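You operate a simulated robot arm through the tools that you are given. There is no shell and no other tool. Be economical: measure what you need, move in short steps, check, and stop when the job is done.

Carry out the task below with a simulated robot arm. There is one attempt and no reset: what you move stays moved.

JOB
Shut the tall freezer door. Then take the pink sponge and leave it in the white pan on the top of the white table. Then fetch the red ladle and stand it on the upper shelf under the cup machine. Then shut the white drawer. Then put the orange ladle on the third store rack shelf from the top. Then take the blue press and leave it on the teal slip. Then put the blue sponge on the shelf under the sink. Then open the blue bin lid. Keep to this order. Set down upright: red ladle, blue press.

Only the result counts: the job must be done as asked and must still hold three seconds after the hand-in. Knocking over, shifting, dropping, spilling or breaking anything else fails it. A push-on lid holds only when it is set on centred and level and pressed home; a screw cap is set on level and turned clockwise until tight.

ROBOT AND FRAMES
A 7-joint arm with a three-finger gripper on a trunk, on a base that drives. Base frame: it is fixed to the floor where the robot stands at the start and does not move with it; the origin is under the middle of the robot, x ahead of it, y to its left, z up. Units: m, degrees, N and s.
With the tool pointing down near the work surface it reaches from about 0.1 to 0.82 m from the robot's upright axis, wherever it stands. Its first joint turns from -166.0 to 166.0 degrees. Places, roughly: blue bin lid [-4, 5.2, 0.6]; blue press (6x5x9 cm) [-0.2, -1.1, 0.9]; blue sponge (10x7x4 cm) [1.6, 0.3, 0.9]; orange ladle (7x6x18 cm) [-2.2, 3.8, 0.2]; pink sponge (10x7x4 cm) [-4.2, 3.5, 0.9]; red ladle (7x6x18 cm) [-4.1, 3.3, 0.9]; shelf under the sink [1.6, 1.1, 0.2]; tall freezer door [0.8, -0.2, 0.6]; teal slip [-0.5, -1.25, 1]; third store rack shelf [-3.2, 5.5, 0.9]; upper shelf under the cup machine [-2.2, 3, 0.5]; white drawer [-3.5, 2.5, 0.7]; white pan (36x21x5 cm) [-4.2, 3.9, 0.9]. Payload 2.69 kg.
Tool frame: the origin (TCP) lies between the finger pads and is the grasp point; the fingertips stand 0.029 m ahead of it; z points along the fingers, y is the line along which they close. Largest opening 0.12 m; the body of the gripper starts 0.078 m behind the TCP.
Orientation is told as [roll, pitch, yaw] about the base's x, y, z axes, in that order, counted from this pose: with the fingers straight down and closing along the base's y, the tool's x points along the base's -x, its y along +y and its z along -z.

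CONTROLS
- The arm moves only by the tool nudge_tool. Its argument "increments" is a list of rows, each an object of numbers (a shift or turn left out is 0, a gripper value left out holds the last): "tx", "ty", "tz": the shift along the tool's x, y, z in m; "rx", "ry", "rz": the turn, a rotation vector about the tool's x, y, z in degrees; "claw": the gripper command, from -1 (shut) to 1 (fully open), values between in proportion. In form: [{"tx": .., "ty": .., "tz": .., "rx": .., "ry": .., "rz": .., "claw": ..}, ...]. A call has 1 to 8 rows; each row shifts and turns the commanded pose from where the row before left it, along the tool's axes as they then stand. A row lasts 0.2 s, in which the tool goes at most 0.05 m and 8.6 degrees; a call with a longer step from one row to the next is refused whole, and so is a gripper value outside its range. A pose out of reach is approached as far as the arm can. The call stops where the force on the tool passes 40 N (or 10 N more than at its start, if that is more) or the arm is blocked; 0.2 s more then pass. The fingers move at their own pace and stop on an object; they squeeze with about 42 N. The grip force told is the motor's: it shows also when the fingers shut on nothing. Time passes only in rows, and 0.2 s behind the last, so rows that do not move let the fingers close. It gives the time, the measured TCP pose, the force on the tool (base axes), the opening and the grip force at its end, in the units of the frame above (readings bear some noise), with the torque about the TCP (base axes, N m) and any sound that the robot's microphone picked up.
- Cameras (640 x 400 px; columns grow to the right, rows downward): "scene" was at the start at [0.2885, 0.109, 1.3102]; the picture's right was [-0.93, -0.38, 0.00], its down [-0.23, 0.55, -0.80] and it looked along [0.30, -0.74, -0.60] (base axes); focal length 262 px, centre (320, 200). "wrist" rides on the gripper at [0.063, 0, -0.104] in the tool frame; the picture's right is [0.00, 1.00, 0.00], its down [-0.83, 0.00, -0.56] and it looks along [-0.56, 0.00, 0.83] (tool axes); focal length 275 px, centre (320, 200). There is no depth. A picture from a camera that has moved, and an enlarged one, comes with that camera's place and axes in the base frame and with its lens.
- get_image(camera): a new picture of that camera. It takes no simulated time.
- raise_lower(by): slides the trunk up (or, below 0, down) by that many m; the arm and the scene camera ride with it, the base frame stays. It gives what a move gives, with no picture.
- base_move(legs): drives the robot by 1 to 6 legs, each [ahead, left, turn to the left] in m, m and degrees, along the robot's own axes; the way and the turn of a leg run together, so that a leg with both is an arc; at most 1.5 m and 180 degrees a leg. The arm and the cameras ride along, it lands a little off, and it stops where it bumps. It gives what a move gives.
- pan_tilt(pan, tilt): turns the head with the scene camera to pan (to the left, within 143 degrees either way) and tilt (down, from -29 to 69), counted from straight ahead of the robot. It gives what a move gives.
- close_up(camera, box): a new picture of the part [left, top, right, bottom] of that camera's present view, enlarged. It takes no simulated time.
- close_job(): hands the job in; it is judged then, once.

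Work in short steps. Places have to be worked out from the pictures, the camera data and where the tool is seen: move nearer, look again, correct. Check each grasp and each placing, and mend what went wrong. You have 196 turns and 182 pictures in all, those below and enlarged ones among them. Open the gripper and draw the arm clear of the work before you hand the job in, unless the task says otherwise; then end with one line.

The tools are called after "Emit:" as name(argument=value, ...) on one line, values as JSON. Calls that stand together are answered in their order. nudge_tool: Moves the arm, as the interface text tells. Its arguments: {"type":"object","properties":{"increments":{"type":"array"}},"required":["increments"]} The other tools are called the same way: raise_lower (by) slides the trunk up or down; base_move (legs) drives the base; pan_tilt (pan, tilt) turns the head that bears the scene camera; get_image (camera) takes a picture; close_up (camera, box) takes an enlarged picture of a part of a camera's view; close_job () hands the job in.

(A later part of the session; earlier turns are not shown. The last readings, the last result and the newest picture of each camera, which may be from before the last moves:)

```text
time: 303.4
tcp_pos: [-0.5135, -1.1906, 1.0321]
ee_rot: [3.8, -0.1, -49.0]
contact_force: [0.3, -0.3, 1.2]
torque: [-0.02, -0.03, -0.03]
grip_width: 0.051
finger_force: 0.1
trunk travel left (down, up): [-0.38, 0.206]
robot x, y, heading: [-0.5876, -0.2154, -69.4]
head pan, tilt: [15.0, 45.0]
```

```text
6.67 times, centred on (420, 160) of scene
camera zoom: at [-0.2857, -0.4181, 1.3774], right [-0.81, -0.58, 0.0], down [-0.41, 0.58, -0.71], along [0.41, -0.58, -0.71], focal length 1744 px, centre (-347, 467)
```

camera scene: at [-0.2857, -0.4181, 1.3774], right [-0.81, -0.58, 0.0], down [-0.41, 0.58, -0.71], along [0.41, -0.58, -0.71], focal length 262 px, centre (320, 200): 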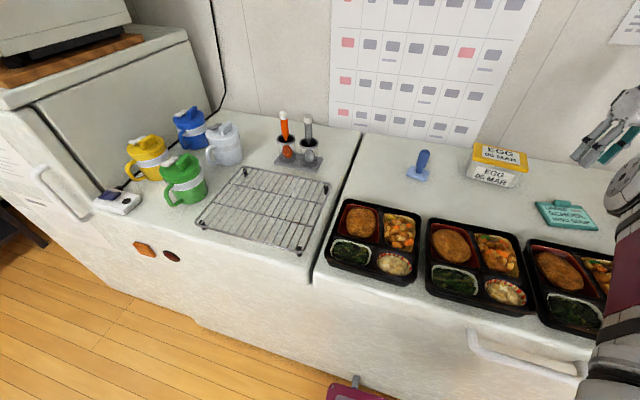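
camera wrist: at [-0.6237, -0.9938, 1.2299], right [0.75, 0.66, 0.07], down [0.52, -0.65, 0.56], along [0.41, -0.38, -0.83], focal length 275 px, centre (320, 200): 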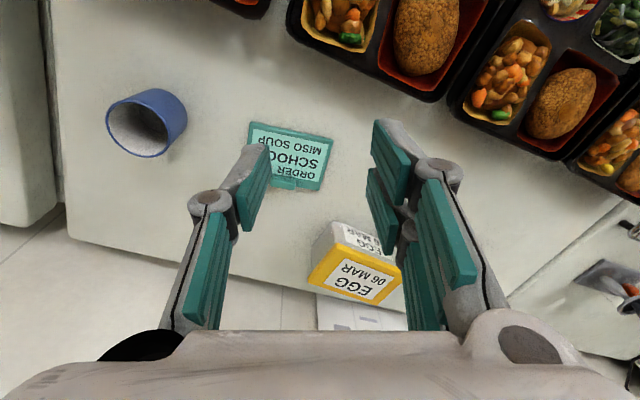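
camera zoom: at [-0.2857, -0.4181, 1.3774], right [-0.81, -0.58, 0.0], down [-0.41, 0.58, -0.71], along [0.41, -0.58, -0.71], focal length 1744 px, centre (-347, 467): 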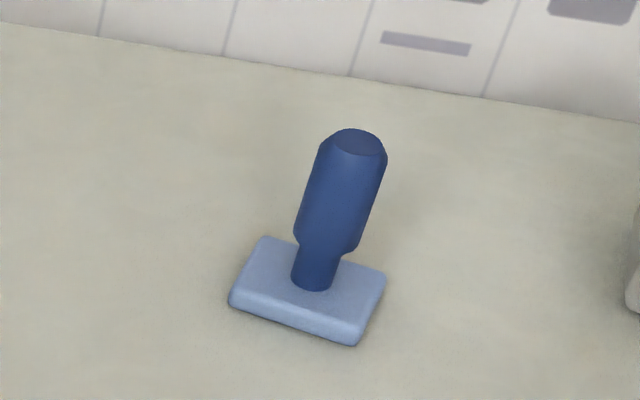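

Round handle, so any yaw works. I go up and around the egg box to above the press at (-0.172,-1.073).

Emit:
nudge_tool(increments=[{"tz": -0.04, "claw": 0.1}, {"tx": 0.02, "ty": 0.038}, {"tx": 0.02, "ty": 0.038}, {"tx": 0.02, "ty": 0.038}, {"tx": 0.02, "ty": 0.038}])

Emit:
nudge_tool(increments=[{"tx": -0.0358, "ty": 0.0303}, {"tx": -0.0358, "ty": 0.0303}, {"tx": -0.0358, "ty": 0.0303}, {"tx": -0.0358, "ty": 0.0303}, {"tx": -0.0358, "ty": 0.0303}, {"tx": -0.0358, "ty": 0.0303}])

Emit:
get_image(camera="wrist")

```text
time: 304.6
tcp_pos: [-0.4569, -1.1607, 1.1227]
ee_rot: [3.9, 0.0, -49.0]
contact_force: [0.0, -0.1, -0.9]
torque: [0.02, -0.03, 0.01]
grip_width: 0.0659
finger_force: 0.0
out of reach, approached as far as the arm can: row 1, 2, 3, 4, 5
trunk travel left (down, up): [-0.38, 0.206]
robot x, y, heading: [-0.5817, -0.2155, -69.4]
head pan, tilt: [15.0, 45.0]
```

```text
time: 306.0
tcp_pos: [-0.2231, -1.1192, 1.1172]
ee_rot: [3.8, -0.1, -49.1]
contact_force: [-0.7, 0.4, 0.3]
torque: [0.03, -0.03, -0.02]
grip_width: 0.0661
finger_force: 0.0
out of reach, approached as far as the arm can: row 1, 2, 3, 4, 5, 6
trunk travel left (down, up): [-0.38, 0.206]
robot x, y, heading: [-0.5892, -0.2162, -69.3]
head pan, tilt: [15.0, 45.0]
```

```text
55 pictures are left
camera wrist: at [-0.2701, -1.0752, 1.2204], right [0.75, 0.66, 0.07], down [0.52, -0.65, 0.56], along [0.41, -0.38, -0.83], focal length 275 px, centre (320, 200)
```

wrist: 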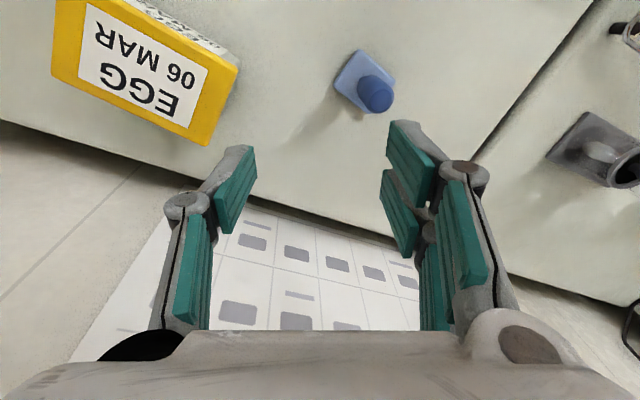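

The arm reports odd reach limits; I look at its present posture.

Emit:
pan_tilt(pan=-20, tilt=35)

Emit:
get_image(camera="scene")

```text
time: 307.0
tcp_pos: [-0.2221, -1.1184, 1.1173]
ee_rot: [3.8, 0.0, -49.0]
contact_force: [-0.8, 0.1, 0.4]
torque: [0.0, 0.0, -0.02]
grip_width: 0.0658
finger_force: 0.1
trunk travel left (down, up): [-0.38, 0.206]
robot x, y, heading: [-0.5886, -0.2168, -69.3]
head pan, tilt: [-20.0, 35.0]
```

```text
54 pictures are left
camera scene: at [-0.332, -0.44, 1.3922], right [-1.0, -0.01, 0.0], down [-0.01, 0.57, -0.82], along [0.01, -0.82, -0.57], focal length 262 px, centre (320, 200)
```

scene: 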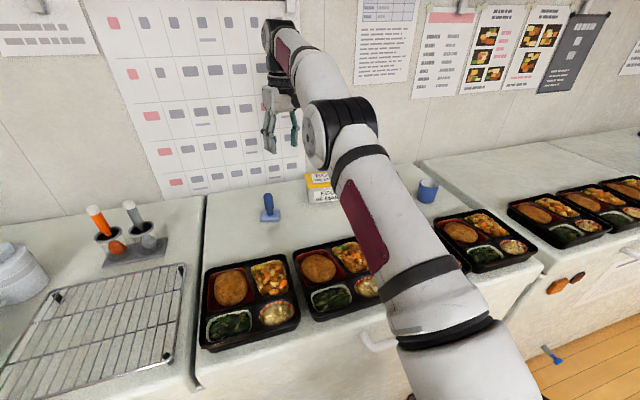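

The arm is nearly straight: the tool command simply sits too high (accumulated). I lower the tool and see where it settles.

Emit:
nudge_tool(increments=[{"tz": 0.045}, {"tz": 0.045}, {"tz": 0.045}])

```text
time: 307.8
tcp_pos: [-0.2147, -1.115, 0.9842]
ee_rot: [3.9, 0.0, -49.0]
contact_force: [0.2, 0.5, 0.8]
torque: [-0.01, 0.01, -0.01]
grip_width: 0.0659
finger_force: 0.1
trunk travel left (down, up): [-0.38, 0.206]
robot x, y, heading: [-0.5868, -0.2138, -69.4]
head pan, tilt: [-20.0, 35.0]
```

I'm next to the press. I raise 4 cm, level the tool, and move over the handle.

Emit:
nudge_tool(increments=[{"tz": -0.04}, {"rx": 2.5, "ry": -2.9}, {"ty": 0.03, "tx": 0.002}, {"ty": 0.03, "tx": 0.002}])

Emit:
get_image(camera="wrist")

```text
time: 308.8
tcp_pos: [-0.1734, -1.072, 1.0256]
ee_rot: [1.3, -3.0, -49.3]
contact_force: [-0.8, -1.1, -0.3]
torque: [0.03, -0.02, 0.0]
grip_width: 0.0661
finger_force: 0.0
trunk travel left (down, up): [-0.38, 0.206]
robot x, y, heading: [-0.5875, -0.2168, -69.5]
head pan, tilt: [-20.0, 35.0]
```

```text
53 pictures are left
camera wrist: at [-0.2206, -1.0215, 1.1263], right [0.75, 0.66, 0.02], down [0.52, -0.61, 0.6], along [0.41, -0.44, -0.8], focal length 275 px, centre (320, 200)
```

wrist: 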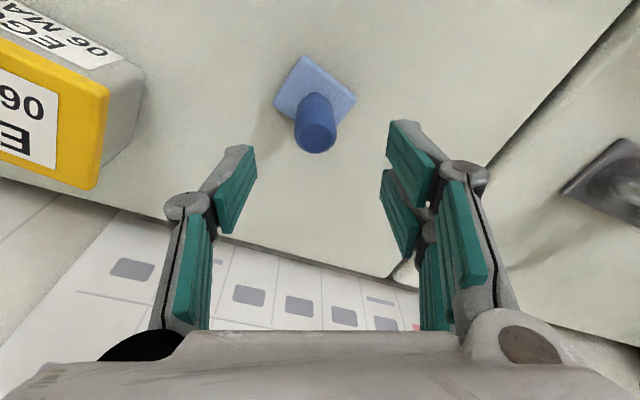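

Perfectly over the handle. I level the last 3°, descend to z≈0.945 and close.

Emit:
nudge_tool(increments=[{"ry": 3}, {"tz": 0.04}, {"tz": 0.04}, {"claw": -1}, {}, {}, {}])

Emit:
nudge_tool(increments=[{"tz": -0.03}, {"tz": -0.04}, {"tz": -0.04}])

Emit:
get_image(camera="wrist")

```text
time: 310.4
tcp_pos: [-0.1693, -1.0683, 0.9454]
ee_rot: [1.3, 0.0, -49.0]
contact_force: [-0.6, 0.2, 0.4]
torque: [-0.02, 0.04, 0.03]
grip_width: 0.0268
finger_force: 42.3
trunk travel left (down, up): [-0.38, 0.206]
robot x, y, heading: [-0.586, -0.2169, -69.4]
head pan, tilt: [-20.0, 35.0]
```

```text
time: 311.2
tcp_pos: [-0.1724, -1.0727, 1.0543]
ee_rot: [1.3, 0.2, -49.0]
contact_force: [-0.3, 0.5, -0.8]
torque: [0.04, 0.0, 0.01]
grip_width: 0.0269
finger_force: 41.5
trunk travel left (down, up): [-0.38, 0.206]
robot x, y, heading: [-0.5863, -0.2151, -69.2]
head pan, tilt: [-20.0, 35.0]
```

```text
52 pictures are left
camera wrist: at [-0.2154, -1.0271, 1.1589], right [0.75, 0.66, 0.02], down [0.54, -0.63, 0.55], along [0.38, -0.4, -0.83], focal length 275 px, centre (320, 200)
```

wrist: 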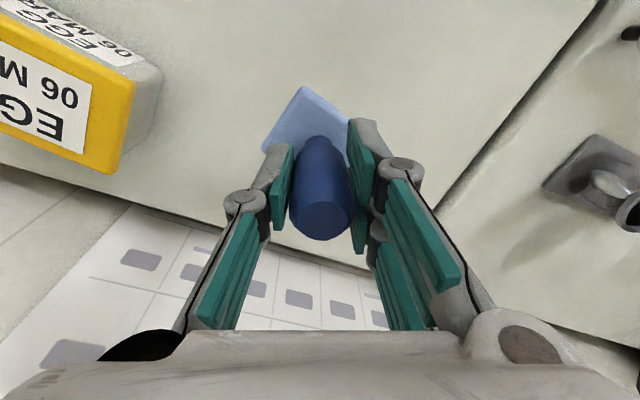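

The press is held. I carry it in a bow in front of the egg box to above the slip centre ≈(-0.535,-1.137).

Emit:
nudge_tool(increments=[{"tz": -0.03}, {"tx": 0.033, "ty": -0.031}, {"tx": 0.033, "ty": -0.031}, {"tx": 0.033, "ty": -0.031}, {"tx": 0.033, "ty": -0.031}])

Emit:
nudge_tool(increments=[{"tx": 0.0114, "ty": -0.0386}, {"tx": 0.0114, "ty": -0.0386}, {"tx": 0.0114, "ty": -0.0386}, {"tx": 0.0114, "ty": -0.0386}, {"tx": 0.0114, "ty": -0.0386}])

Emit:
get_image(camera="wrist")

Emit:
pan_tilt(pan=5, tilt=45)

Emit:
get_image(camera="scene")

```text
time: 312.4
tcp_pos: [-0.3512, -1.0542, 1.0776]
ee_rot: [1.3, 0.0, -49.0]
contact_force: [1.7, 0.3, 0.2]
torque: [-0.04, 0.11, 0.0]
grip_width: 0.0266
finger_force: 42.3
trunk travel left (down, up): [-0.38, 0.206]
robot x, y, heading: [-0.588, -0.2138, -69.4]
head pan, tilt: [-20.0, 35.0]
```

```text
time: 313.6
tcp_pos: [-0.5347, -1.1379, 1.0785]
ee_rot: [1.3, 0.0, -48.8]
contact_force: [0.1, 0.3, -1.1]
torque: [0.0, 0.11, 0.03]
grip_width: 0.0267
finger_force: 41.8
trunk travel left (down, up): [-0.38, 0.206]
robot x, y, heading: [-0.5866, -0.216, -69.2]
head pan, tilt: [-20.0, 35.0]
```

```text
51 pictures are left
camera wrist: at [-0.578, -1.0919, 1.1827], right [0.75, 0.66, 0.02], down [0.54, -0.63, 0.56], along [0.38, -0.4, -0.83], focal length 275 px, centre (320, 200)
```

wrist: 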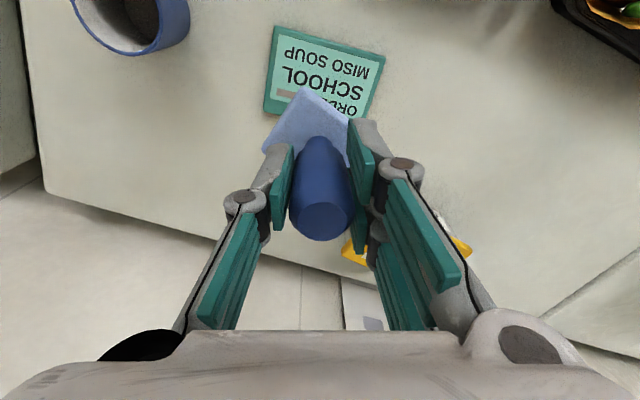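

```text
time: 314.5
tcp_pos: [-0.5357, -1.1393, 1.0794]
ee_rot: [1.2, 0.1, -48.9]
contact_force: [-0.4, 0.1, -0.9]
torque: [0.01, 0.04, 0.01]
grip_width: 0.0266
finger_force: 41.6
trunk travel left (down, up): [-0.38, 0.206]
robot x, y, heading: [-0.5848, -0.2152, -69.4]
head pan, tilt: [5.0, 45.0]
```

```text
50 pictures are left
camera scene: at [-0.2979, -0.4254, 1.3774], right [-0.9, -0.43, 0.0], down [-0.3, 0.64, -0.71], along [0.3, -0.64, -0.71], focal length 262 px, centre (320, 200)
```

scene: 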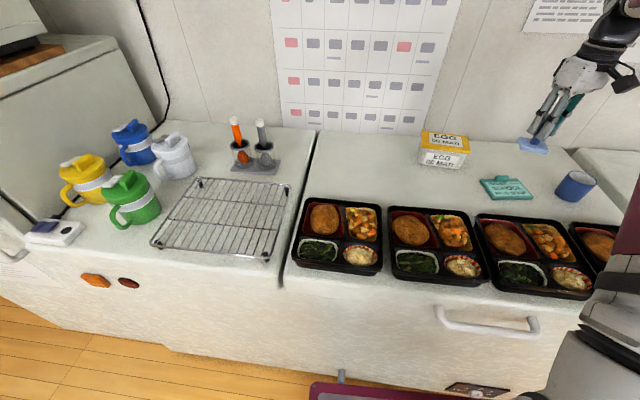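

Slip centre refined to ≈(-0.531,-1.12) with its clip at the far edge. I rotate the press 20° to align, centre it and descend.

Emit:
nudge_tool(increments=[{"rz": -6.7}, {"rz": -6.7}, {"rz": -6.7}, {"tx": 0.003, "ty": 0.024}, {"tz": 0.04}, {"tz": 0.03}])

Emit:
get_image(camera="wrist")

Emit:
close_up(camera="scene", box=[460, 120, 620, 220])

```text
time: 315.9
tcp_pos: [-0.5261, -1.109, 1.0083]
ee_rot: [1.3, -0.4, -28.9]
contact_force: [0.7, 0.5, -1.1]
torque: [0.02, 0.03, 0.03]
grip_width: 0.0268
finger_force: 42.2
trunk travel left (down, up): [-0.38, 0.206]
robot x, y, heading: [-0.588, -0.2177, -69.5]
head pan, tilt: [5.0, 45.0]
```

```text
49 pictures are left
camera wrist: at [-0.583, -1.0815, 1.1117], right [0.48, 0.88, 0.02], down [0.72, -0.41, 0.56], along [0.5, -0.25, -0.83], focal length 275 px, centre (320, 200)
```

wrist: 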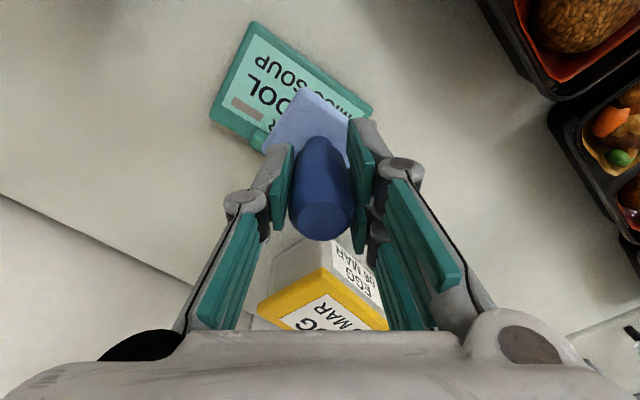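

```text
4.00 times, centred on (540, 170) of scene
camera zoom: at [-0.2979, -0.4252, 1.3774], right [-0.9, -0.43, 0.0], down [-0.3, 0.64, -0.71], along [0.3, -0.64, -0.71], focal length 1046 px, centre (-560, 320)
```

zoom: 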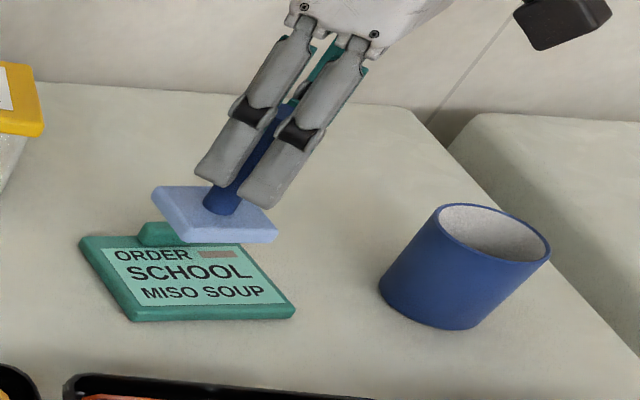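

Projecting the landing point shows I should shift ≈1.5 cm. I correct to (-0.537,-1.12) and go down in small steps.

Emit:
nudge_tool(increments=[{"tx": 0.005, "ty": -0.014}, {"tz": 0.02}, {"tz": 0.015}])

Emit:
close_up(camera="scene", box=[460, 120, 620, 220])

```text
time: 316.7
tcp_pos: [-0.5351, -1.1217, 0.9726]
ee_rot: [1.3, -0.4, -29.0]
contact_force: [-0.5, -0.1, 0.7]
torque: [-0.04, 0.04, 0.0]
grip_width: 0.0265
finger_force: 42.3
trunk travel left (down, up): [-0.38, 0.206]
robot x, y, heading: [-0.5881, -0.2136, -69.5]
head pan, tilt: [5.0, 45.0]
```

```text
4.00 times, centred on (540, 170) of scene
camera zoom: at [-0.2979, -0.4253, 1.3774], right [-0.9, -0.43, 0.0], down [-0.3, 0.64, -0.71], along [0.3, -0.64, -0.71], focal length 1046 px, centre (-560, 320)
```

zoom: 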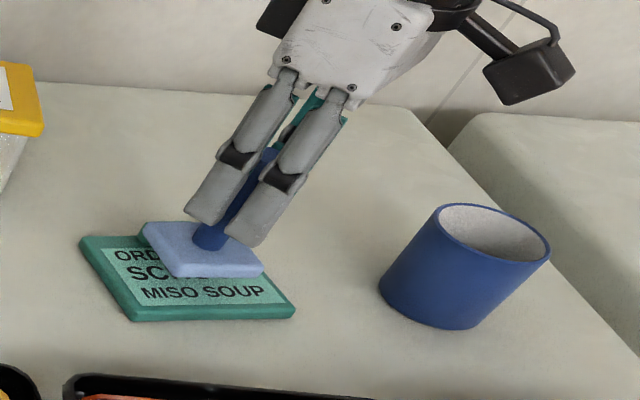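

It will land at the slip's centre. I lower the last ~2 cm carefully.

Emit:
nudge_tool(increments=[{"tz": 0.008}, {"tz": 0.004}])

Emit:
nudge_tool(increments=[{"tz": 0.004}])

Emit:
close_up(camera="scene", box=[460, 120, 620, 220])

```text
time: 317.3
tcp_pos: [-0.5361, -1.123, 0.9611]
ee_rot: [1.3, -0.4, -29.0]
contact_force: [-0.4, -1.0, -0.6]
torque: [0.03, 0.02, 0.01]
grip_width: 0.0267
finger_force: 42.1
trunk travel left (down, up): [-0.38, 0.206]
robot x, y, heading: [-0.5878, -0.2163, -69.1]
head pan, tilt: [5.0, 45.0]
```

```text
time: 317.7
tcp_pos: [-0.5361, -1.1212, 0.9568]
ee_rot: [1.3, -0.4, -29.1]
contact_force: [0.1, 0.2, -1.0]
torque: [-0.05, -0.02, -0.02]
grip_width: 0.0267
finger_force: 41.9
trunk travel left (down, up): [-0.38, 0.206]
robot x, y, heading: [-0.5881, -0.2174, -69.4]
head pan, tilt: [5.0, 45.0]
```

```text
4.00 times, centred on (540, 170) of scene
camera zoom: at [-0.2979, -0.4254, 1.3774], right [-0.9, -0.43, 0.0], down [-0.3, 0.64, -0.71], along [0.3, -0.64, -0.71], focal length 1046 px, centre (-560, 320)
```

zoom: 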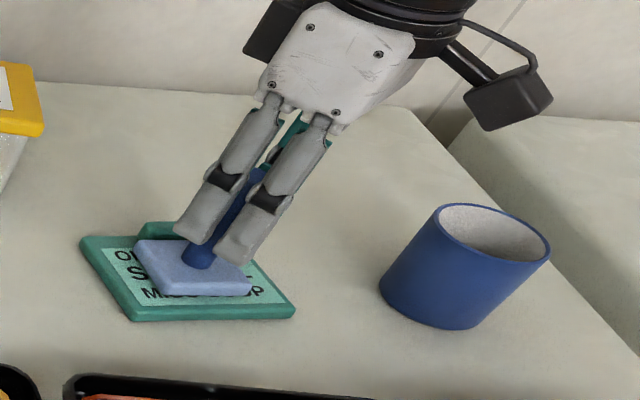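

Almost touching, well centred. A few more millimetres until contact.

Emit:
nudge_tool(increments=[{"tz": 0.003}])

Emit:
nudge_tool(increments=[{"tz": 0.002}])

```text
time: 318.1
tcp_pos: [-0.5366, -1.1227, 0.9552]
ee_rot: [1.2, -0.4, -29.0]
contact_force: [0.8, 2.0, 9.1]
torque: [0.09, 0.25, -0.03]
grip_width: 0.0266
finger_force: 42.0
trunk travel left (down, up): [-0.38, 0.206]
robot x, y, heading: [-0.5845, -0.2163, -69.2]
head pan, tilt: [5.0, 45.0]
```

```text
time: 318.5
tcp_pos: [-0.5353, -1.1231, 0.9544]
ee_rot: [0.9, -0.5, -29.0]
contact_force: [-2.8, 6.0, 27.2]
torque: [0.46, 0.49, -0.02]
grip_width: 0.0266
finger_force: 41.6
trunk travel left (down, up): [-0.38, 0.206]
robot x, y, heading: [-0.5855, -0.2148, -69.5]
head pan, tilt: [5.0, 45.0]
```

Contact at z 0.955. I relieve, open the fingers and lift straight up.

Emit:
nudge_tool(increments=[{"tz": -0.0015}, {"claw": -0.2}, {"claw": 0}, {"tz": -0.03}, {"tz": -0.04}, {"tz": -0.03}])

Emit:
close_up(camera="scene", box=[420, 100, 620, 225])

```text
time: 319.9
tcp_pos: [-0.5358, -1.1244, 1.055]
ee_rot: [1.3, -0.5, -28.9]
contact_force: [0.9, -0.9, -0.7]
torque: [0.04, 0.01, -0.02]
grip_width: 0.0598
finger_force: 0.0
trunk travel left (down, up): [-0.38, 0.206]
robot x, y, heading: [-0.5837, -0.2142, -69.1]
head pan, tilt: [5.0, 45.0]
```

```text
3.20 times, centred on (520, 162) of scene
camera zoom: at [-0.2979, -0.4256, 1.3774], right [-0.9, -0.43, 0.0], down [-0.3, 0.64, -0.71], along [0.3, -0.64, -0.71], focal length 837 px, centre (-320, 320)
```

zoom: 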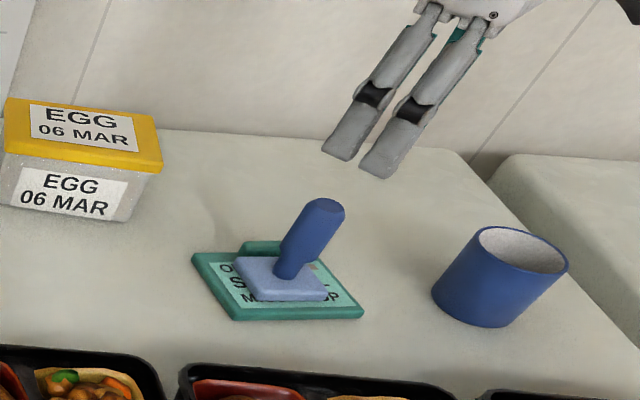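

The press stands on the slip. Next the blue sponge: I pull the arm in high and look at the way to the sink.

Emit:
nudge_tool(increments=[{"tz": -0.03}, {"tx": 0.0327, "ty": 0.0277, "tz": -0.01}, {"tx": 0.0327, "ty": 0.0277, "tz": -0.01}, {"tx": 0.0327, "ty": 0.0277}, {"tx": 0.0327, "ty": 0.0277}, {"tx": 0.0327, "ty": 0.0277}, {"tx": 0.0327, "ty": 0.0277}, {"tx": 0.0327, "ty": 0.0277}])

Emit:
base_move(legs=[[0, 0, 86]])

Emit:
pan_tilt(pan=5, tilt=30)

Emit:
get_image(camera="scene")

```text
time: 321.7
tcp_pos: [-0.6423, -0.8462, 1.1032]
ee_rot: [1.4, -0.4, -29.0]
contact_force: [0.2, -0.9, -0.8]
torque: [0.02, -0.01, 0.01]
grip_width: 0.0597
finger_force: 0.1
trunk travel left (down, up): [-0.38, 0.206]
robot x, y, heading: [-0.5869, -0.214, -69.5]
head pan, tilt: [5.0, 45.0]
```

```text
time: 325.9
tcp_pos: [0.0425, -0.2925, 1.104]
ee_rot: [1.4, -0.3, 59.1]
contact_force: [0.5, 0.2, -0.3]
torque: [0.02, 0.03, -0.01]
grip_width: 0.0599
finger_force: 0.2
trunk travel left (down, up): [-0.38, 0.206]
robot x, y, heading: [-0.586, -0.2186, 18.6]
head pan, tilt: [5.0, 45.0]
```

```text
time: 326.6
tcp_pos: [0.0417, -0.2928, 1.1043]
ee_rot: [1.4, -0.4, 59.1]
contact_force: [-0.4, 0.7, -0.3]
torque: [-0.03, 0.01, -0.01]
grip_width: 0.0601
finger_force: 0.0
trunk travel left (down, up): [-0.38, 0.206]
robot x, y, heading: [-0.5849, -0.2148, 18.6]
head pan, tilt: [5.0, 30.0]
```

```text
44 pictures are left
camera scene: at [-0.3592, 0.0697, 1.4], right [0.4, -0.92, 0.0], down [-0.46, -0.2, -0.87], along [0.79, 0.35, -0.5], focal length 262 px, centre (320, 200)
```

scene: 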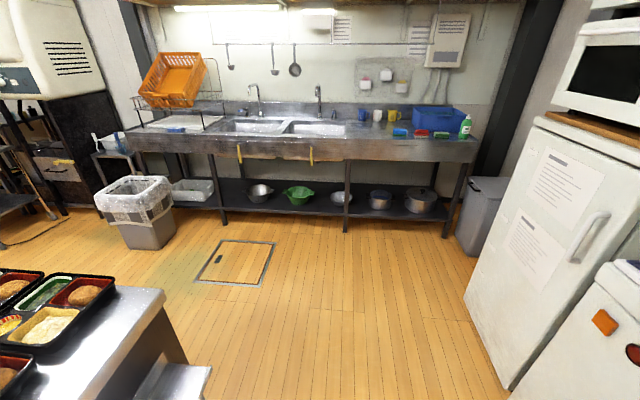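

The freezer door is shut, press and slip fine. I drive to the sink: sponge at ≈(1.44,0.28), sink front edge ≈(1.06,0.21).

Emit:
base_move(legs=[[0.6, -0.02, 0], [0.55, -0.04, 0]])

Emit:
pan_tilt(pan=10, tilt=45)

Emit:
get_image(camera="scene")

```text
time: 332.8
tcp_pos: [1.1561, 0.0163, 1.1047]
ee_rot: [1.3, -0.4, 59.1]
contact_force: [-0.2, -0.1, 0.5]
torque: [-0.01, 0.01, -0.02]
grip_width: 0.0602
finger_force: 0.0
trunk travel left (down, up): [-0.38, 0.206]
robot x, y, heading: [0.5266, 0.0922, 18.7]
head pan, tilt: [5.0, 30.0]
```

```text
time: 333.6
tcp_pos: [1.1549, 0.0149, 1.1043]
ee_rot: [1.3, -0.4, 59.1]
contact_force: [-0.4, 0.3, -0.2]
torque: [-0.04, 0.02, 0.0]
grip_width: 0.06
finger_force: 0.1
trunk travel left (down, up): [-0.38, 0.206]
robot x, y, heading: [0.527, 0.0949, 18.5]
head pan, tilt: [10.0, 45.0]
```

```text
43 pictures are left
camera scene: at [0.743, 0.3812, 1.3775], right [0.48, -0.88, 0.0], down [-0.62, -0.34, -0.71], along [0.62, 0.34, -0.71], focal length 262 px, centre (320, 200)
```

scene: 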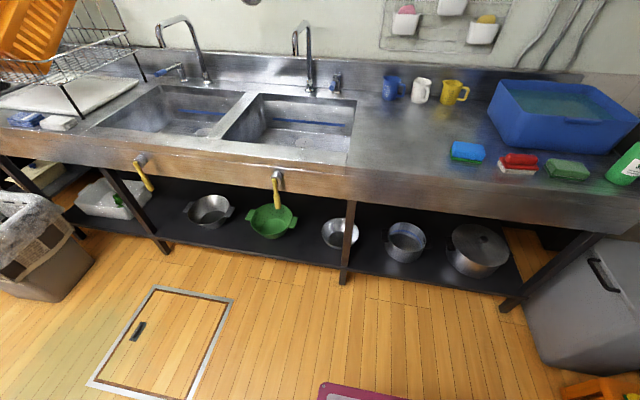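

Blue sponge ≈(1.618,0.304), top z≈0.88; the shelf has a free gap between the small bowl and the first pot, around (1.55,0.52). I move closer and prepare a 43° tilted grasp across the sponge's long side.

Emit:
base_move(legs=[[0.33, 0.1, 0]])

Emit:
nudge_tool(increments=[{"rz": 8.2, "claw": 1}, {"rz": 8.2}, {"rz": 8.2}, {"rz": 8.2}, {"rz": 8.2}, {"ry": -7.2}, {"ry": -7.2}, {"ry": -7.2}])

Emit:
nudge_tool(increments=[{"ry": -7.2}, {"ry": -7.2}, {"ry": -7.2}])

Emit:
get_image(camera="wrist")

```text
time: 335.8
tcp_pos: [1.4322, 0.2131, 1.1052]
ee_rot: [1.3, -0.4, 58.9]
contact_force: [-0.8, 0.2, -0.2]
torque: [0.0, -0.01, 0.01]
grip_width: 0.06
finger_force: 0.1
trunk travel left (down, up): [-0.38, 0.206]
robot x, y, heading: [0.8024, 0.2911, 18.5]
head pan, tilt: [10.0, 45.0]
```

```text
time: 337.6
tcp_pos: [1.4323, 0.2137, 1.1028]
ee_rot: [1.3, -21.1, 17.6]
contact_force: [-0.1, 0.3, -0.7]
torque: [-0.03, 0.01, -0.01]
grip_width: 0.12
finger_force: 0.2
trunk travel left (down, up): [-0.38, 0.206]
robot x, y, heading: [0.8027, 0.2889, 19.0]
head pan, tilt: [10.0, 45.0]
```

```text
time: 338.4
tcp_pos: [1.4329, 0.2138, 1.1044]
ee_rot: [1.5, -42.7, 16.9]
contact_force: [-0.3, 0.3, 0.5]
torque: [-0.04, -0.01, 0.02]
grip_width: 0.1198
finger_force: 0.2
trunk travel left (down, up): [-0.38, 0.206]
robot x, y, heading: [0.8053, 0.2908, 18.4]
head pan, tilt: [10.0, 45.0]
```

```text
42 pictures are left
camera wrist: at [1.3209, 0.1767, 1.1379], right [-0.31, 0.95, 0.02], down [0.23, 0.06, 0.97], along [0.92, 0.31, -0.23], focal length 275 px, centre (320, 200)
```

wrist: 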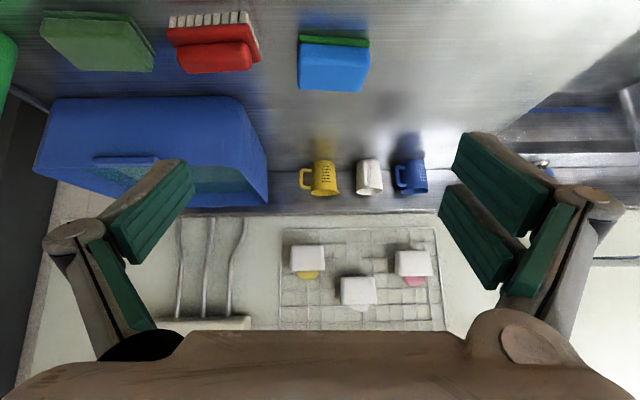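

Sponge confirmed at (1.616,0.298); it lies straight along the tool axis. I approach, stopping 5 cm short.

Emit:
nudge_tool(increments=[{"ty": 0.021, "tz": 0.0415}, {"tz": 0.0415, "tx": 0.002}, {"tz": 0.0415, "tx": 0.002}, {"tz": 0.0415, "tx": 0.002}, {"tz": 0.0415}, {"tz": 0.0415}])

Emit:
get_image(camera="wrist")

```text
time: 339.8
tcp_pos: [1.5821, 0.2907, 0.9178]
ee_rot: [1.6, -42.8, 17.0]
contact_force: [-0.2, 0.0, 0.3]
torque: [-0.02, 0.04, 0.01]
grip_width: 0.1198
finger_force: 0.0
trunk travel left (down, up): [-0.38, 0.206]
robot x, y, heading: [0.7979, 0.2926, 18.4]
head pan, tilt: [10.0, 45.0]
```

```text
41 pictures are left
camera wrist: at [1.4716, 0.2533, 0.951], right [-0.31, 0.95, 0.02], down [0.23, 0.06, 0.97], along [0.92, 0.31, -0.23], focal length 275 px, centre (320, 200)
```

wrist: 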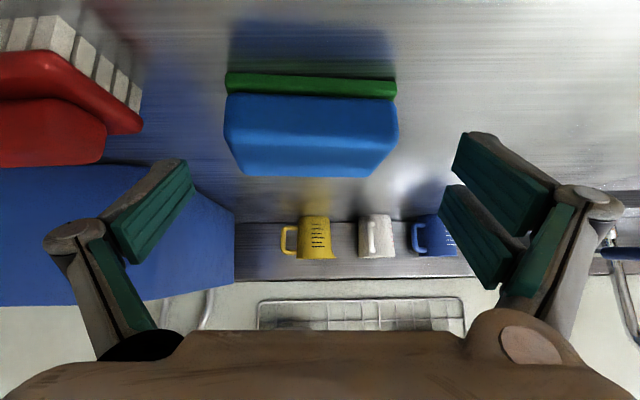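

The sponge centre is ≈(1.64,0.31), z 0.84–0.88. I advance to it with TCP z≈0.877 and close.

Emit:
nudge_tool(increments=[{"tx": -0.0045, "ty": -0.001, "tz": 0.0225}, {"tx": -0.0045, "ty": -0.001, "tz": 0.0225}, {"tx": -0.004, "ty": -0.001, "tz": 0.0225}])

Emit:
nudge_tool(increments=[{"claw": -1}, {}, {}, {}])

Emit:
get_image(camera="wrist")

```text
time: 340.6
tcp_pos: [1.6327, 0.3032, 0.8761]
ee_rot: [1.8, -42.7, 17.0]
contact_force: [-0.2, -0.6, 0.3]
torque: [0.01, -0.01, 0.05]
grip_width: 0.1199
finger_force: 0.1
trunk travel left (down, up): [-0.38, 0.206]
robot x, y, heading: [0.805, 0.2929, 18.2]
head pan, tilt: [10.0, 45.0]
```

```text
time: 341.6
tcp_pos: [1.6322, 0.3034, 0.8769]
ee_rot: [1.7, -42.9, 16.9]
contact_force: [-7.8, 0.3, 23.1]
torque: [0.96, 0.59, 0.14]
grip_width: 0.0956
finger_force: 42.0
trunk travel left (down, up): [-0.38, 0.206]
robot x, y, heading: [0.8039, 0.2884, 18.4]
head pan, tilt: [10.0, 45.0]
```

```text
40 pictures are left
camera wrist: at [1.5209, 0.2659, 0.9111], right [-0.31, 0.95, 0.02], down [0.23, 0.06, 0.97], along [0.92, 0.31, -0.23], focal length 275 px, centre (320, 200)
```

wrist: 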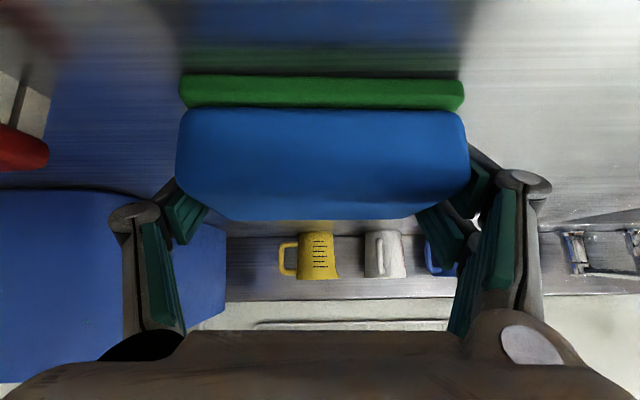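

Gripped at 9.6 cm width. I lift and retreat over the counter front.

Emit:
nudge_tool(increments=[{"tx": -0.02, "tz": -0.022}, {"tx": -0.03, "tz": -0.033}, {"tx": -0.03, "tz": -0.033}, {"tx": -0.005, "tz": -0.045}, {"tx": -0.005, "tz": -0.045}, {"tx": 0.005, "tz": -0.045}, {"tx": 0.01, "tz": -0.045}])

Emit:
get_image(camera="wrist")

Emit:
get_image(camera="scene")

```text
time: 343.2
tcp_pos: [1.5156, 0.2579, 1.121]
ee_rot: [1.7, -42.6, 16.9]
contact_force: [-0.2, 1.1, -0.5]
torque: [-0.01, 0.03, -0.02]
grip_width: 0.0952
finger_force: 41.9
trunk travel left (down, up): [-0.38, 0.206]
robot x, y, heading: [0.8061, 0.2915, 18.5]
head pan, tilt: [10.0, 45.0]
```

```text
39 pictures are left
camera wrist: at [1.4047, 0.2228, 1.1559], right [-0.31, 0.95, 0.02], down [0.23, 0.06, 0.97], along [0.92, 0.31, -0.24], focal length 275 px, centre (320, 200)
```

wrist: 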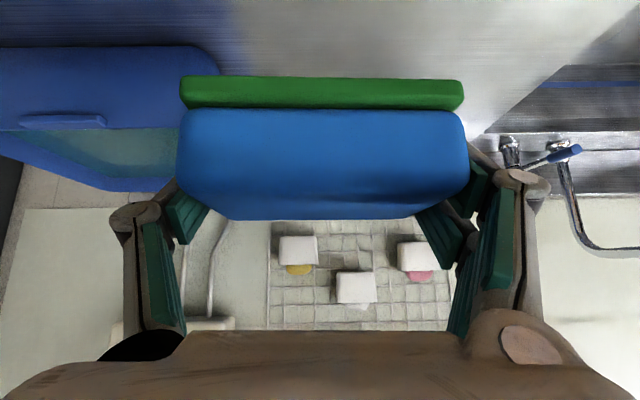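

```text
38 pictures are left
camera scene: at [1.0203, 0.5794, 1.3773], right [0.48, -0.88, 0.0], down [-0.62, -0.34, -0.71], along [0.62, 0.34, -0.71], focal length 262 px, centre (320, 200)
```

scene: 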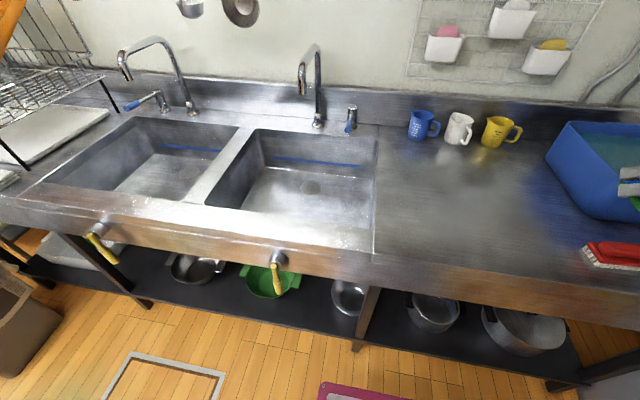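

Sponge secured. I back off the sink and lower the trunk fully, so the arm can reach under with the elbow kept outside.

Emit:
base_move(legs=[[-0.38, 0.085, 0]])

Emit:
raise_lower(by=-0.38)

Emit:
pan_tilt(pan=0, tilt=30)

Emit:
get_image(camera="scene")

```text
time: 345.6
tcp_pos: [1.1311, 0.2238, 1.1228]
ee_rot: [1.7, -42.7, 17.2]
contact_force: [-0.8, 0.2, -0.3]
torque: [-0.04, 0.0, -0.02]
grip_width: 0.0944
finger_force: 42.1
trunk travel left (down, up): [-0.38, 0.206]
robot x, y, heading: [0.4192, 0.2529, 18.8]
head pan, tilt: [10.0, 45.0]
```

```text
time: 349.3
tcp_pos: [1.1307, 0.2232, 0.7426]
ee_rot: [1.8, -42.7, 17.2]
contact_force: [-1.1, 0.3, -0.8]
torque: [0.02, -0.01, -0.02]
grip_width: 0.0942
finger_force: 41.5
trunk travel left (down, up): [0.0, 0.586]
robot x, y, heading: [0.4176, 0.2524, 19.0]
head pan, tilt: [10.0, 45.0]
```

```text
time: 350.1
tcp_pos: [1.1323, 0.223, 0.7414]
ee_rot: [1.7, -42.7, 17.3]
contact_force: [-0.2, -0.2, -0.8]
torque: [0.0, -0.01, 0.01]
grip_width: 0.0939
finger_force: 42.0
trunk travel left (down, up): [0.0, 0.586]
robot x, y, heading: [0.4167, 0.2533, 18.8]
head pan, tilt: [0.0, 30.0]
```

```text
37 pictures are left
camera scene: at [0.7227, 0.5561, 1.021], right [0.32, -0.95, 0.0], down [-0.47, -0.16, -0.87], along [0.82, 0.28, -0.5], focal length 262 px, centre (320, 200)
```

scene: 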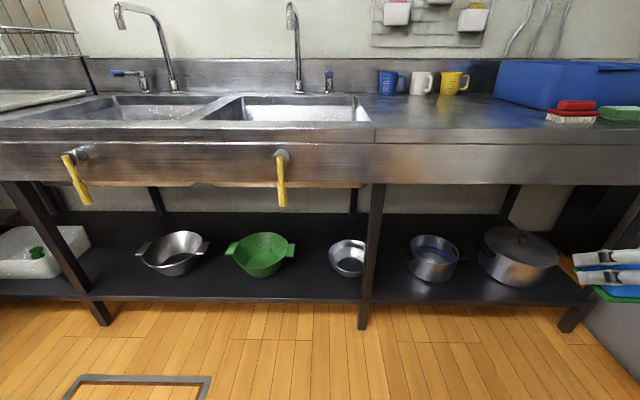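

Shelf surface z≈0.18; free spot centre ≈(1.561,0.535), between post and first pot. I lower the sponge in front of it.

Emit:
nudge_tool(increments=[{"tx": 0.00725, "ty": 0.0127, "tz": 0.043}, {"tx": 0.00725, "ty": 0.0127, "tz": 0.043}, {"tx": 0.00725, "ty": 0.0127, "tz": 0.043}, {"tx": 0.00725, "ty": 0.0127, "tz": 0.043}, {"tx": 0.00725, "ty": 0.0127, "tz": 0.043}, {"tx": 0.00725, "ty": 0.0127, "tz": 0.043}])

Emit:
nudge_tool(increments=[{"tx": 0.00725, "ty": 0.0127, "tz": 0.043}, {"tx": 0.00725, "ty": 0.0127, "tz": 0.043}, {"tx": 0.00725, "ty": 0.0127, "tz": 0.043}, {"tx": 0.00725, "ty": 0.0127, "tz": 0.043}, {"tx": 0.00725, "ty": 0.0127, "tz": 0.043}, {"tx": 0.00725, "ty": 0.0127, "tz": 0.043}])

Emit:
get_image(camera="scene")

Emit:
get_image(camera="wrist")

```text
time: 351.5
tcp_pos: [1.2395, 0.3451, 0.5251]
ee_rot: [1.6, -42.7, 17.4]
contact_force: [0.5, -0.2, -0.5]
torque: [-0.01, -0.02, -0.01]
grip_width: 0.0937
finger_force: 41.8
trunk travel left (down, up): [0.0, 0.586]
robot x, y, heading: [0.4166, 0.2527, 18.7]
head pan, tilt: [0.0, 30.0]
```

```text
time: 352.9
tcp_pos: [1.3508, 0.4644, 0.309]
ee_rot: [1.5, -42.7, 17.3]
contact_force: [0.0, -0.3, 0.1]
torque: [0.02, -0.03, 0.02]
grip_width: 0.0939
finger_force: 42.3
trunk travel left (down, up): [0.0, 0.586]
robot x, y, heading: [0.4173, 0.25, 18.9]
head pan, tilt: [0.0, 30.0]
```

```text
36 pictures are left
camera scene: at [0.7228, 0.556, 1.0211], right [0.32, -0.95, 0.0], down [-0.47, -0.16, -0.87], along [0.82, 0.28, -0.5], focal length 262 px, centre (320, 200)
```

scene: 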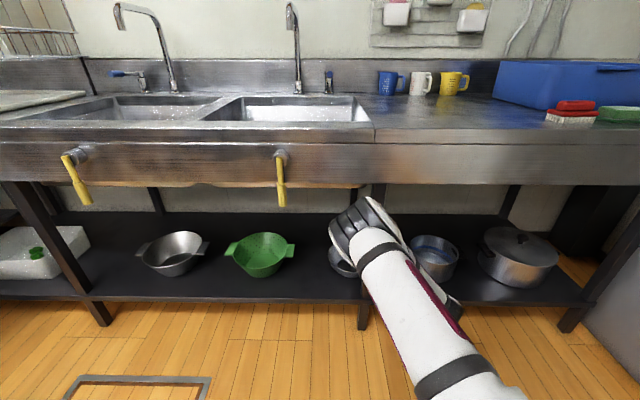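

```text
35 pictures are left
camera wrist: at [1.2386, 0.4271, 0.3428], right [-0.32, 0.95, 0.02], down [0.23, 0.06, 0.97], along [0.92, 0.31, -0.23], focal length 275 px, centre (320, 200)
```

wrist: 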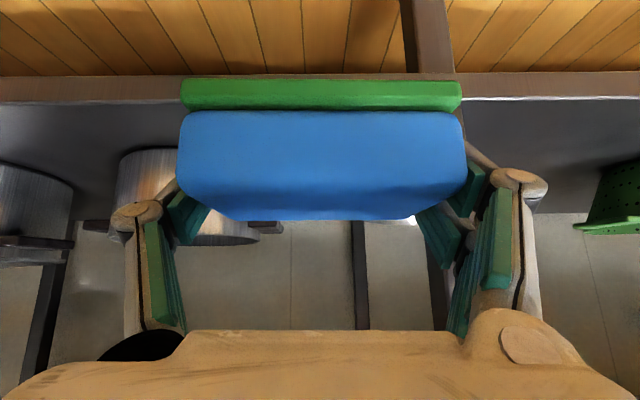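

Clear of post and pot. I move straight in under the sink to the target spot, slightly descending.

Emit:
nudge_tool(increments=[{"tx": -0.027, "tz": 0.0365}, {"tx": -0.027, "tz": 0.0365}, {"tx": -0.027, "tz": 0.0365}, {"tx": -0.027, "tz": 0.0365}, {"tx": -0.026, "tz": 0.0365}])

Emit:
get_image(camera="wrist")

Emit:
get_image(camera="scene")

```text
time: 354.1
tcp_pos: [1.5642, 0.5412, 0.2627]
ee_rot: [1.6, -42.6, 17.3]
contact_force: [-0.7, -0.4, -0.7]
torque: [-0.02, 0.0, 0.0]
grip_width: 0.094
finger_force: 42.4
trunk travel left (down, up): [0.0, 0.586]
robot x, y, heading: [0.4152, 0.2507, 18.7]
head pan, tilt: [0.0, 30.0]
```

```text
34 pictures are left
camera wrist: at [1.4524, 0.5034, 0.2965], right [-0.32, 0.95, 0.02], down [0.23, 0.06, 0.97], along [0.92, 0.31, -0.23], focal length 275 px, centre (320, 200)
```

wrist: 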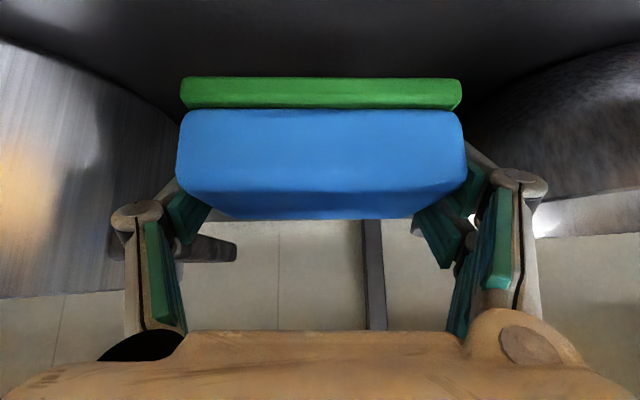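

```text
33 pictures are left
camera scene: at [0.7225, 0.5564, 1.021], right [0.32, -0.95, 0.0], down [-0.47, -0.16, -0.87], along [0.82, 0.28, -0.5], focal length 262 px, centre (320, 200)
```

scene: 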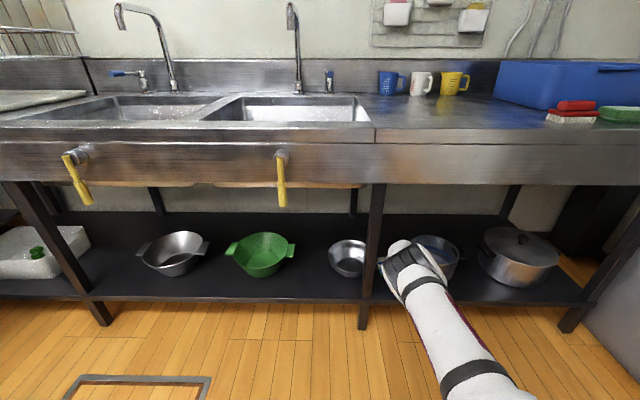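

The sponge is over the free gap. I lower it step by step until contact.

Emit:
nudge_tool(increments=[{"tx": 0.0135, "tz": 0.0147}, {"tx": 0.01, "tz": 0.011}])

Emit:
nudge_tool(increments=[{"tx": 0.004, "tz": 0.0044}])

Emit:
nudge_tool(increments=[{"tx": 0.0027, "tz": 0.003}])

```text
time: 354.7
tcp_pos: [1.564, 0.5414, 0.2289]
ee_rot: [1.6, -42.8, 17.1]
contact_force: [-1.8, -1.5, 5.5]
torque: [-0.26, -0.14, -0.11]
grip_width: 0.0941
finger_force: 42.2
trunk travel left (down, up): [0.0, 0.586]
robot x, y, heading: [0.4212, 0.2546, 18.8]
head pan, tilt: [0.0, 30.0]
```

```text
time: 355.1
tcp_pos: [1.5639, 0.5415, 0.229]
ee_rot: [1.7, -43.2, 17.2]
contact_force: [-14.1, -6.4, 34.8]
torque: [-0.18, 0.62, 0.34]
grip_width: 0.0942
finger_force: 41.6
trunk travel left (down, up): [0.0, 0.586]
robot x, y, heading: [0.4164, 0.2534, 18.8]
head pan, tilt: [0.0, 30.0]
```

```text
time: 355.4
tcp_pos: [1.5662, 0.5419, 0.2297]
ee_rot: [1.7, -43.2, 17.4]
contact_force: [-1.3, -1.8, 12.2]
torque: [-0.12, 0.16, 0.17]
grip_width: 0.094
finger_force: 41.7
trunk travel left (down, up): [0.0, 0.586]
robot x, y, heading: [0.4166, 0.2511, 19.1]
head pan, tilt: [0.0, 30.0]
stopped in row 1: the force on the tool passed its limit at 55 N (the readings are from after the stop); the commanded pose is now the measured one
```

Contact. I relieve, open slightly, and withdraw straight back.

Emit:
nudge_tool(increments=[{"tx": -0.001, "tz": -0.001}, {"claw": 0.8}, {}, {"tx": 0.015, "tz": -0.0135}, {"tx": 0.03, "tz": -0.027}, {"tx": 0.03, "tz": -0.027}])

Emit:
get_image(camera="wrist")

```text
time: 356.8
tcp_pos: [1.4693, 0.5093, 0.2245]
ee_rot: [1.9, -43.3, 17.3]
contact_force: [8.1, 1.7, 12.4]
torque: [0.75, 0.08, -0.47]
grip_width: 0.1095
finger_force: 0.9
trunk travel left (down, up): [0.0, 0.586]
robot x, y, heading: [0.4174, 0.2519, 19.0]
head pan, tilt: [0.0, 30.0]
```

```text
32 pictures are left
camera wrist: at [1.3584, 0.4722, 0.2568], right [-0.32, 0.95, 0.02], down [0.22, 0.05, 0.97], along [0.92, 0.32, -0.22], focal length 275 px, centre (320, 200)
```

wrist: 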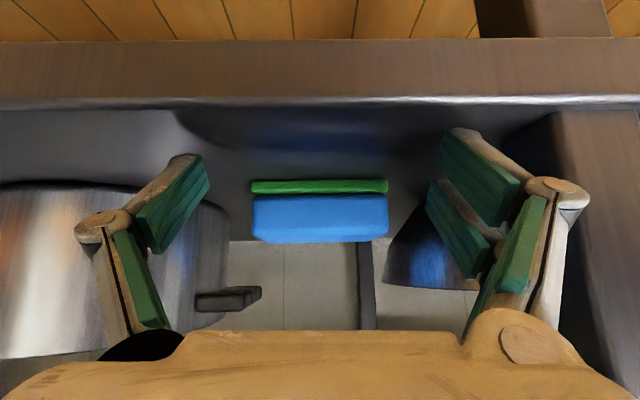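

The sponge lies flat on the shelf. The tips brush the shelf edge, so I raise 3 cm and continue withdrawing.

Emit:
nudge_tool(increments=[{"tx": -0.02, "tz": -0.022}, {"tx": 0.03, "tz": -0.027}, {"tx": 0.03, "tz": -0.027}, {"tx": 0.03, "tz": -0.027}, {"tx": 0.03, "tz": -0.027}, {"tx": 0.01, "tz": -0.045}])

Emit:
get_image(camera="wrist")

```text
time: 358.2
tcp_pos: [1.2783, 0.4472, 0.2762]
ee_rot: [1.7, -43.0, 17.3]
contact_force: [-0.2, -0.4, -0.2]
torque: [-0.01, 0.02, -0.03]
grip_width: 0.1081
finger_force: 0.0
trunk travel left (down, up): [0.0, 0.586]
robot x, y, heading: [0.4186, 0.2504, 19.2]
head pan, tilt: [0.0, 30.0]
```

```text
31 pictures are left
camera wrist: at [1.1668, 0.4089, 0.3101], right [-0.32, 0.95, 0.02], down [0.22, 0.06, 0.97], along [0.92, 0.32, -0.23], focal length 275 px, centre (320, 200)
```

wrist: 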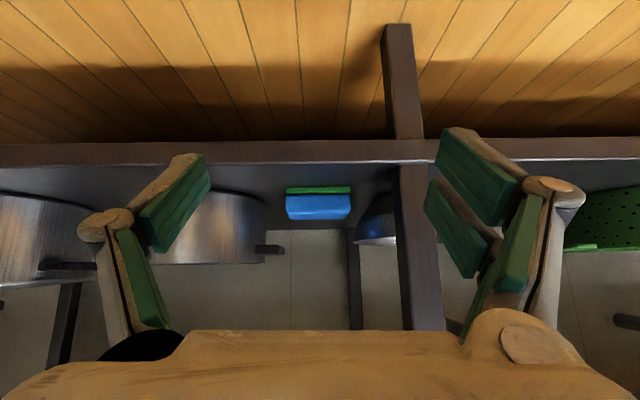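

The sponge is placed. Now the last task, the blue bin lid. I back off, raise the trunk, and set the tool upright for travelling.

Emit:
base_move(legs=[[-0.25, 0, 0]])

Emit:
raise_lower(by=0.4)

Emit:
nudge_tool(increments=[{"tx": -0.03, "tz": -0.033}, {"tx": -0.03, "tz": -0.033}, {"tx": -0.03, "tz": -0.033}, {"tx": -0.03, "tz": -0.033}, {"ry": 8.4, "claw": 0}, {"ry": 8.4}, {"ry": 8.4}, {"ry": 8.4}])

Emit:
nudge_tool(increments=[{"ry": 8.4}, {"tx": 0.045}, {"tx": 0.045}, {"tx": 0.045}, {"tx": 0.045}, {"tz": -0.04}, {"tz": -0.04}, {"tz": -0.04}])

Emit:
get_image(camera="scene")

```text
time: 359.9
tcp_pos: [1.0477, 0.3714, 0.2772]
ee_rot: [1.7, -43.1, 17.5]
contact_force: [0.1, -0.3, -0.3]
torque: [0.0, 0.0, -0.02]
grip_width: 0.108
finger_force: 0.1
trunk travel left (down, up): [0.0, 0.586]
robot x, y, heading: [0.1884, 0.1713, 19.0]
head pan, tilt: [0.0, 30.0]
```

```text
time: 363.8
tcp_pos: [1.0498, 0.371, 0.6768]
ee_rot: [1.7, -43.0, 17.6]
contact_force: [-0.7, -0.5, 0.2]
torque: [0.01, -0.04, -0.01]
grip_width: 0.1079
finger_force: 0.0
trunk travel left (down, up): [-0.4, 0.186]
robot x, y, heading: [0.1935, 0.1771, 19.0]
head pan, tilt: [0.0, 30.0]
```

```text
time: 365.6
tcp_pos: [1.048, 0.3669, 0.8571]
ee_rot: [1.4, -9.3, 18.5]
contact_force: [-0.6, 0.4, 0.0]
torque: [-0.01, -0.03, 0.02]
grip_width: 0.0604
finger_force: 0.0
trunk travel left (down, up): [-0.4, 0.186]
robot x, y, heading: [0.1922, 0.171, 19.6]
head pan, tilt: [0.0, 30.0]
```

```text
time: 367.4
tcp_pos: [0.8767, 0.3057, 0.9716]
ee_rot: [1.4, -1.0, 18.6]
contact_force: [-0.5, -0.5, -0.1]
torque: [-0.01, 0.01, 0.05]
grip_width: 0.0602
finger_force: 0.0
trunk travel left (down, up): [-0.4, 0.186]
robot x, y, heading: [0.1914, 0.1717, 19.1]
head pan, tilt: [0.0, 30.0]
```

```text
30 pictures are left
camera scene: at [0.4066, 0.4485, 1.4199], right [0.33, -0.94, 0.0], down [-0.47, -0.16, -0.87], along [0.82, 0.28, -0.5], focal length 262 px, centre (320, 200)
```

scene: 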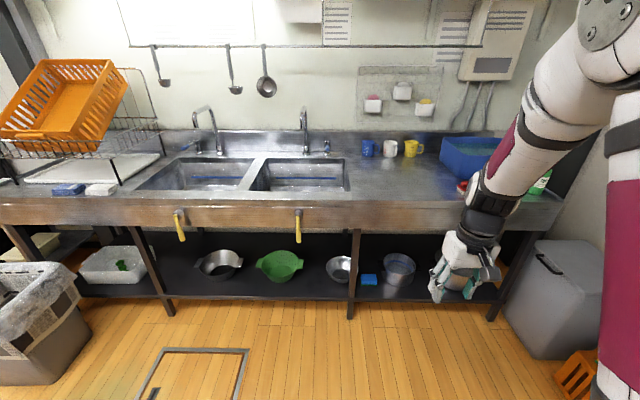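

The blue sponge is visible on the shelf. I drive the known route back: to the corner, turn, then up the aisle.

Emit:
base_move(legs=[[-0.86, -0.112, 0], [-1.42, 0.18, 0], [0, 0, 88], [1.25, -0.1, 0], [1.2, -0.08, 0]])

```text
time: 394.1
tcp_pos: [-2.4243, 2.7146, 0.9711]
ee_rot: [1.2, -1.1, 102.5]
contact_force: [0.2, -0.1, 0.4]
torque: [0.0, -0.01, 0.02]
grip_width: 0.0602
finger_force: 0.1
trunk travel left (down, up): [-0.4, 0.186]
robot x, y, heading: [-2.3665, 2.0206, 103.1]
head pan, tilt: [0.0, 30.0]
stopped in leg 5: the robot was blocked; the commanded pose is now the measured one
```

The robot stopped against something on its right (the big table side). I look before moving away.

Emit:
pan_tilt(pan=-60, tilt=50)

Emit:
get_image(camera="scene")

```text
time: 395.4
tcp_pos: [-2.4238, 2.7144, 0.9707]
ee_rot: [1.3, -1.0, 102.5]
contact_force: [-1.4, 0.5, -0.3]
torque: [0.01, 0.02, 0.01]
grip_width: 0.06
finger_force: 0.0
trunk travel left (down, up): [-0.4, 0.186]
robot x, y, heading: [-2.3632, 2.0179, 103.2]
head pan, tilt: [-60.0, 50.0]
```

```text
29 pictures are left
camera scene: at [-2.5397, 2.2266, 1.3905], right [0.68, -0.73, 0.0], down [-0.56, -0.52, -0.64], along [0.47, 0.44, -0.77], focal length 262 px, centre (320, 200)
```

scene: 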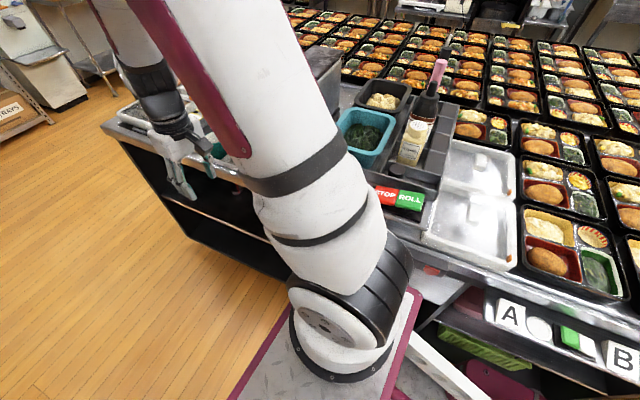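

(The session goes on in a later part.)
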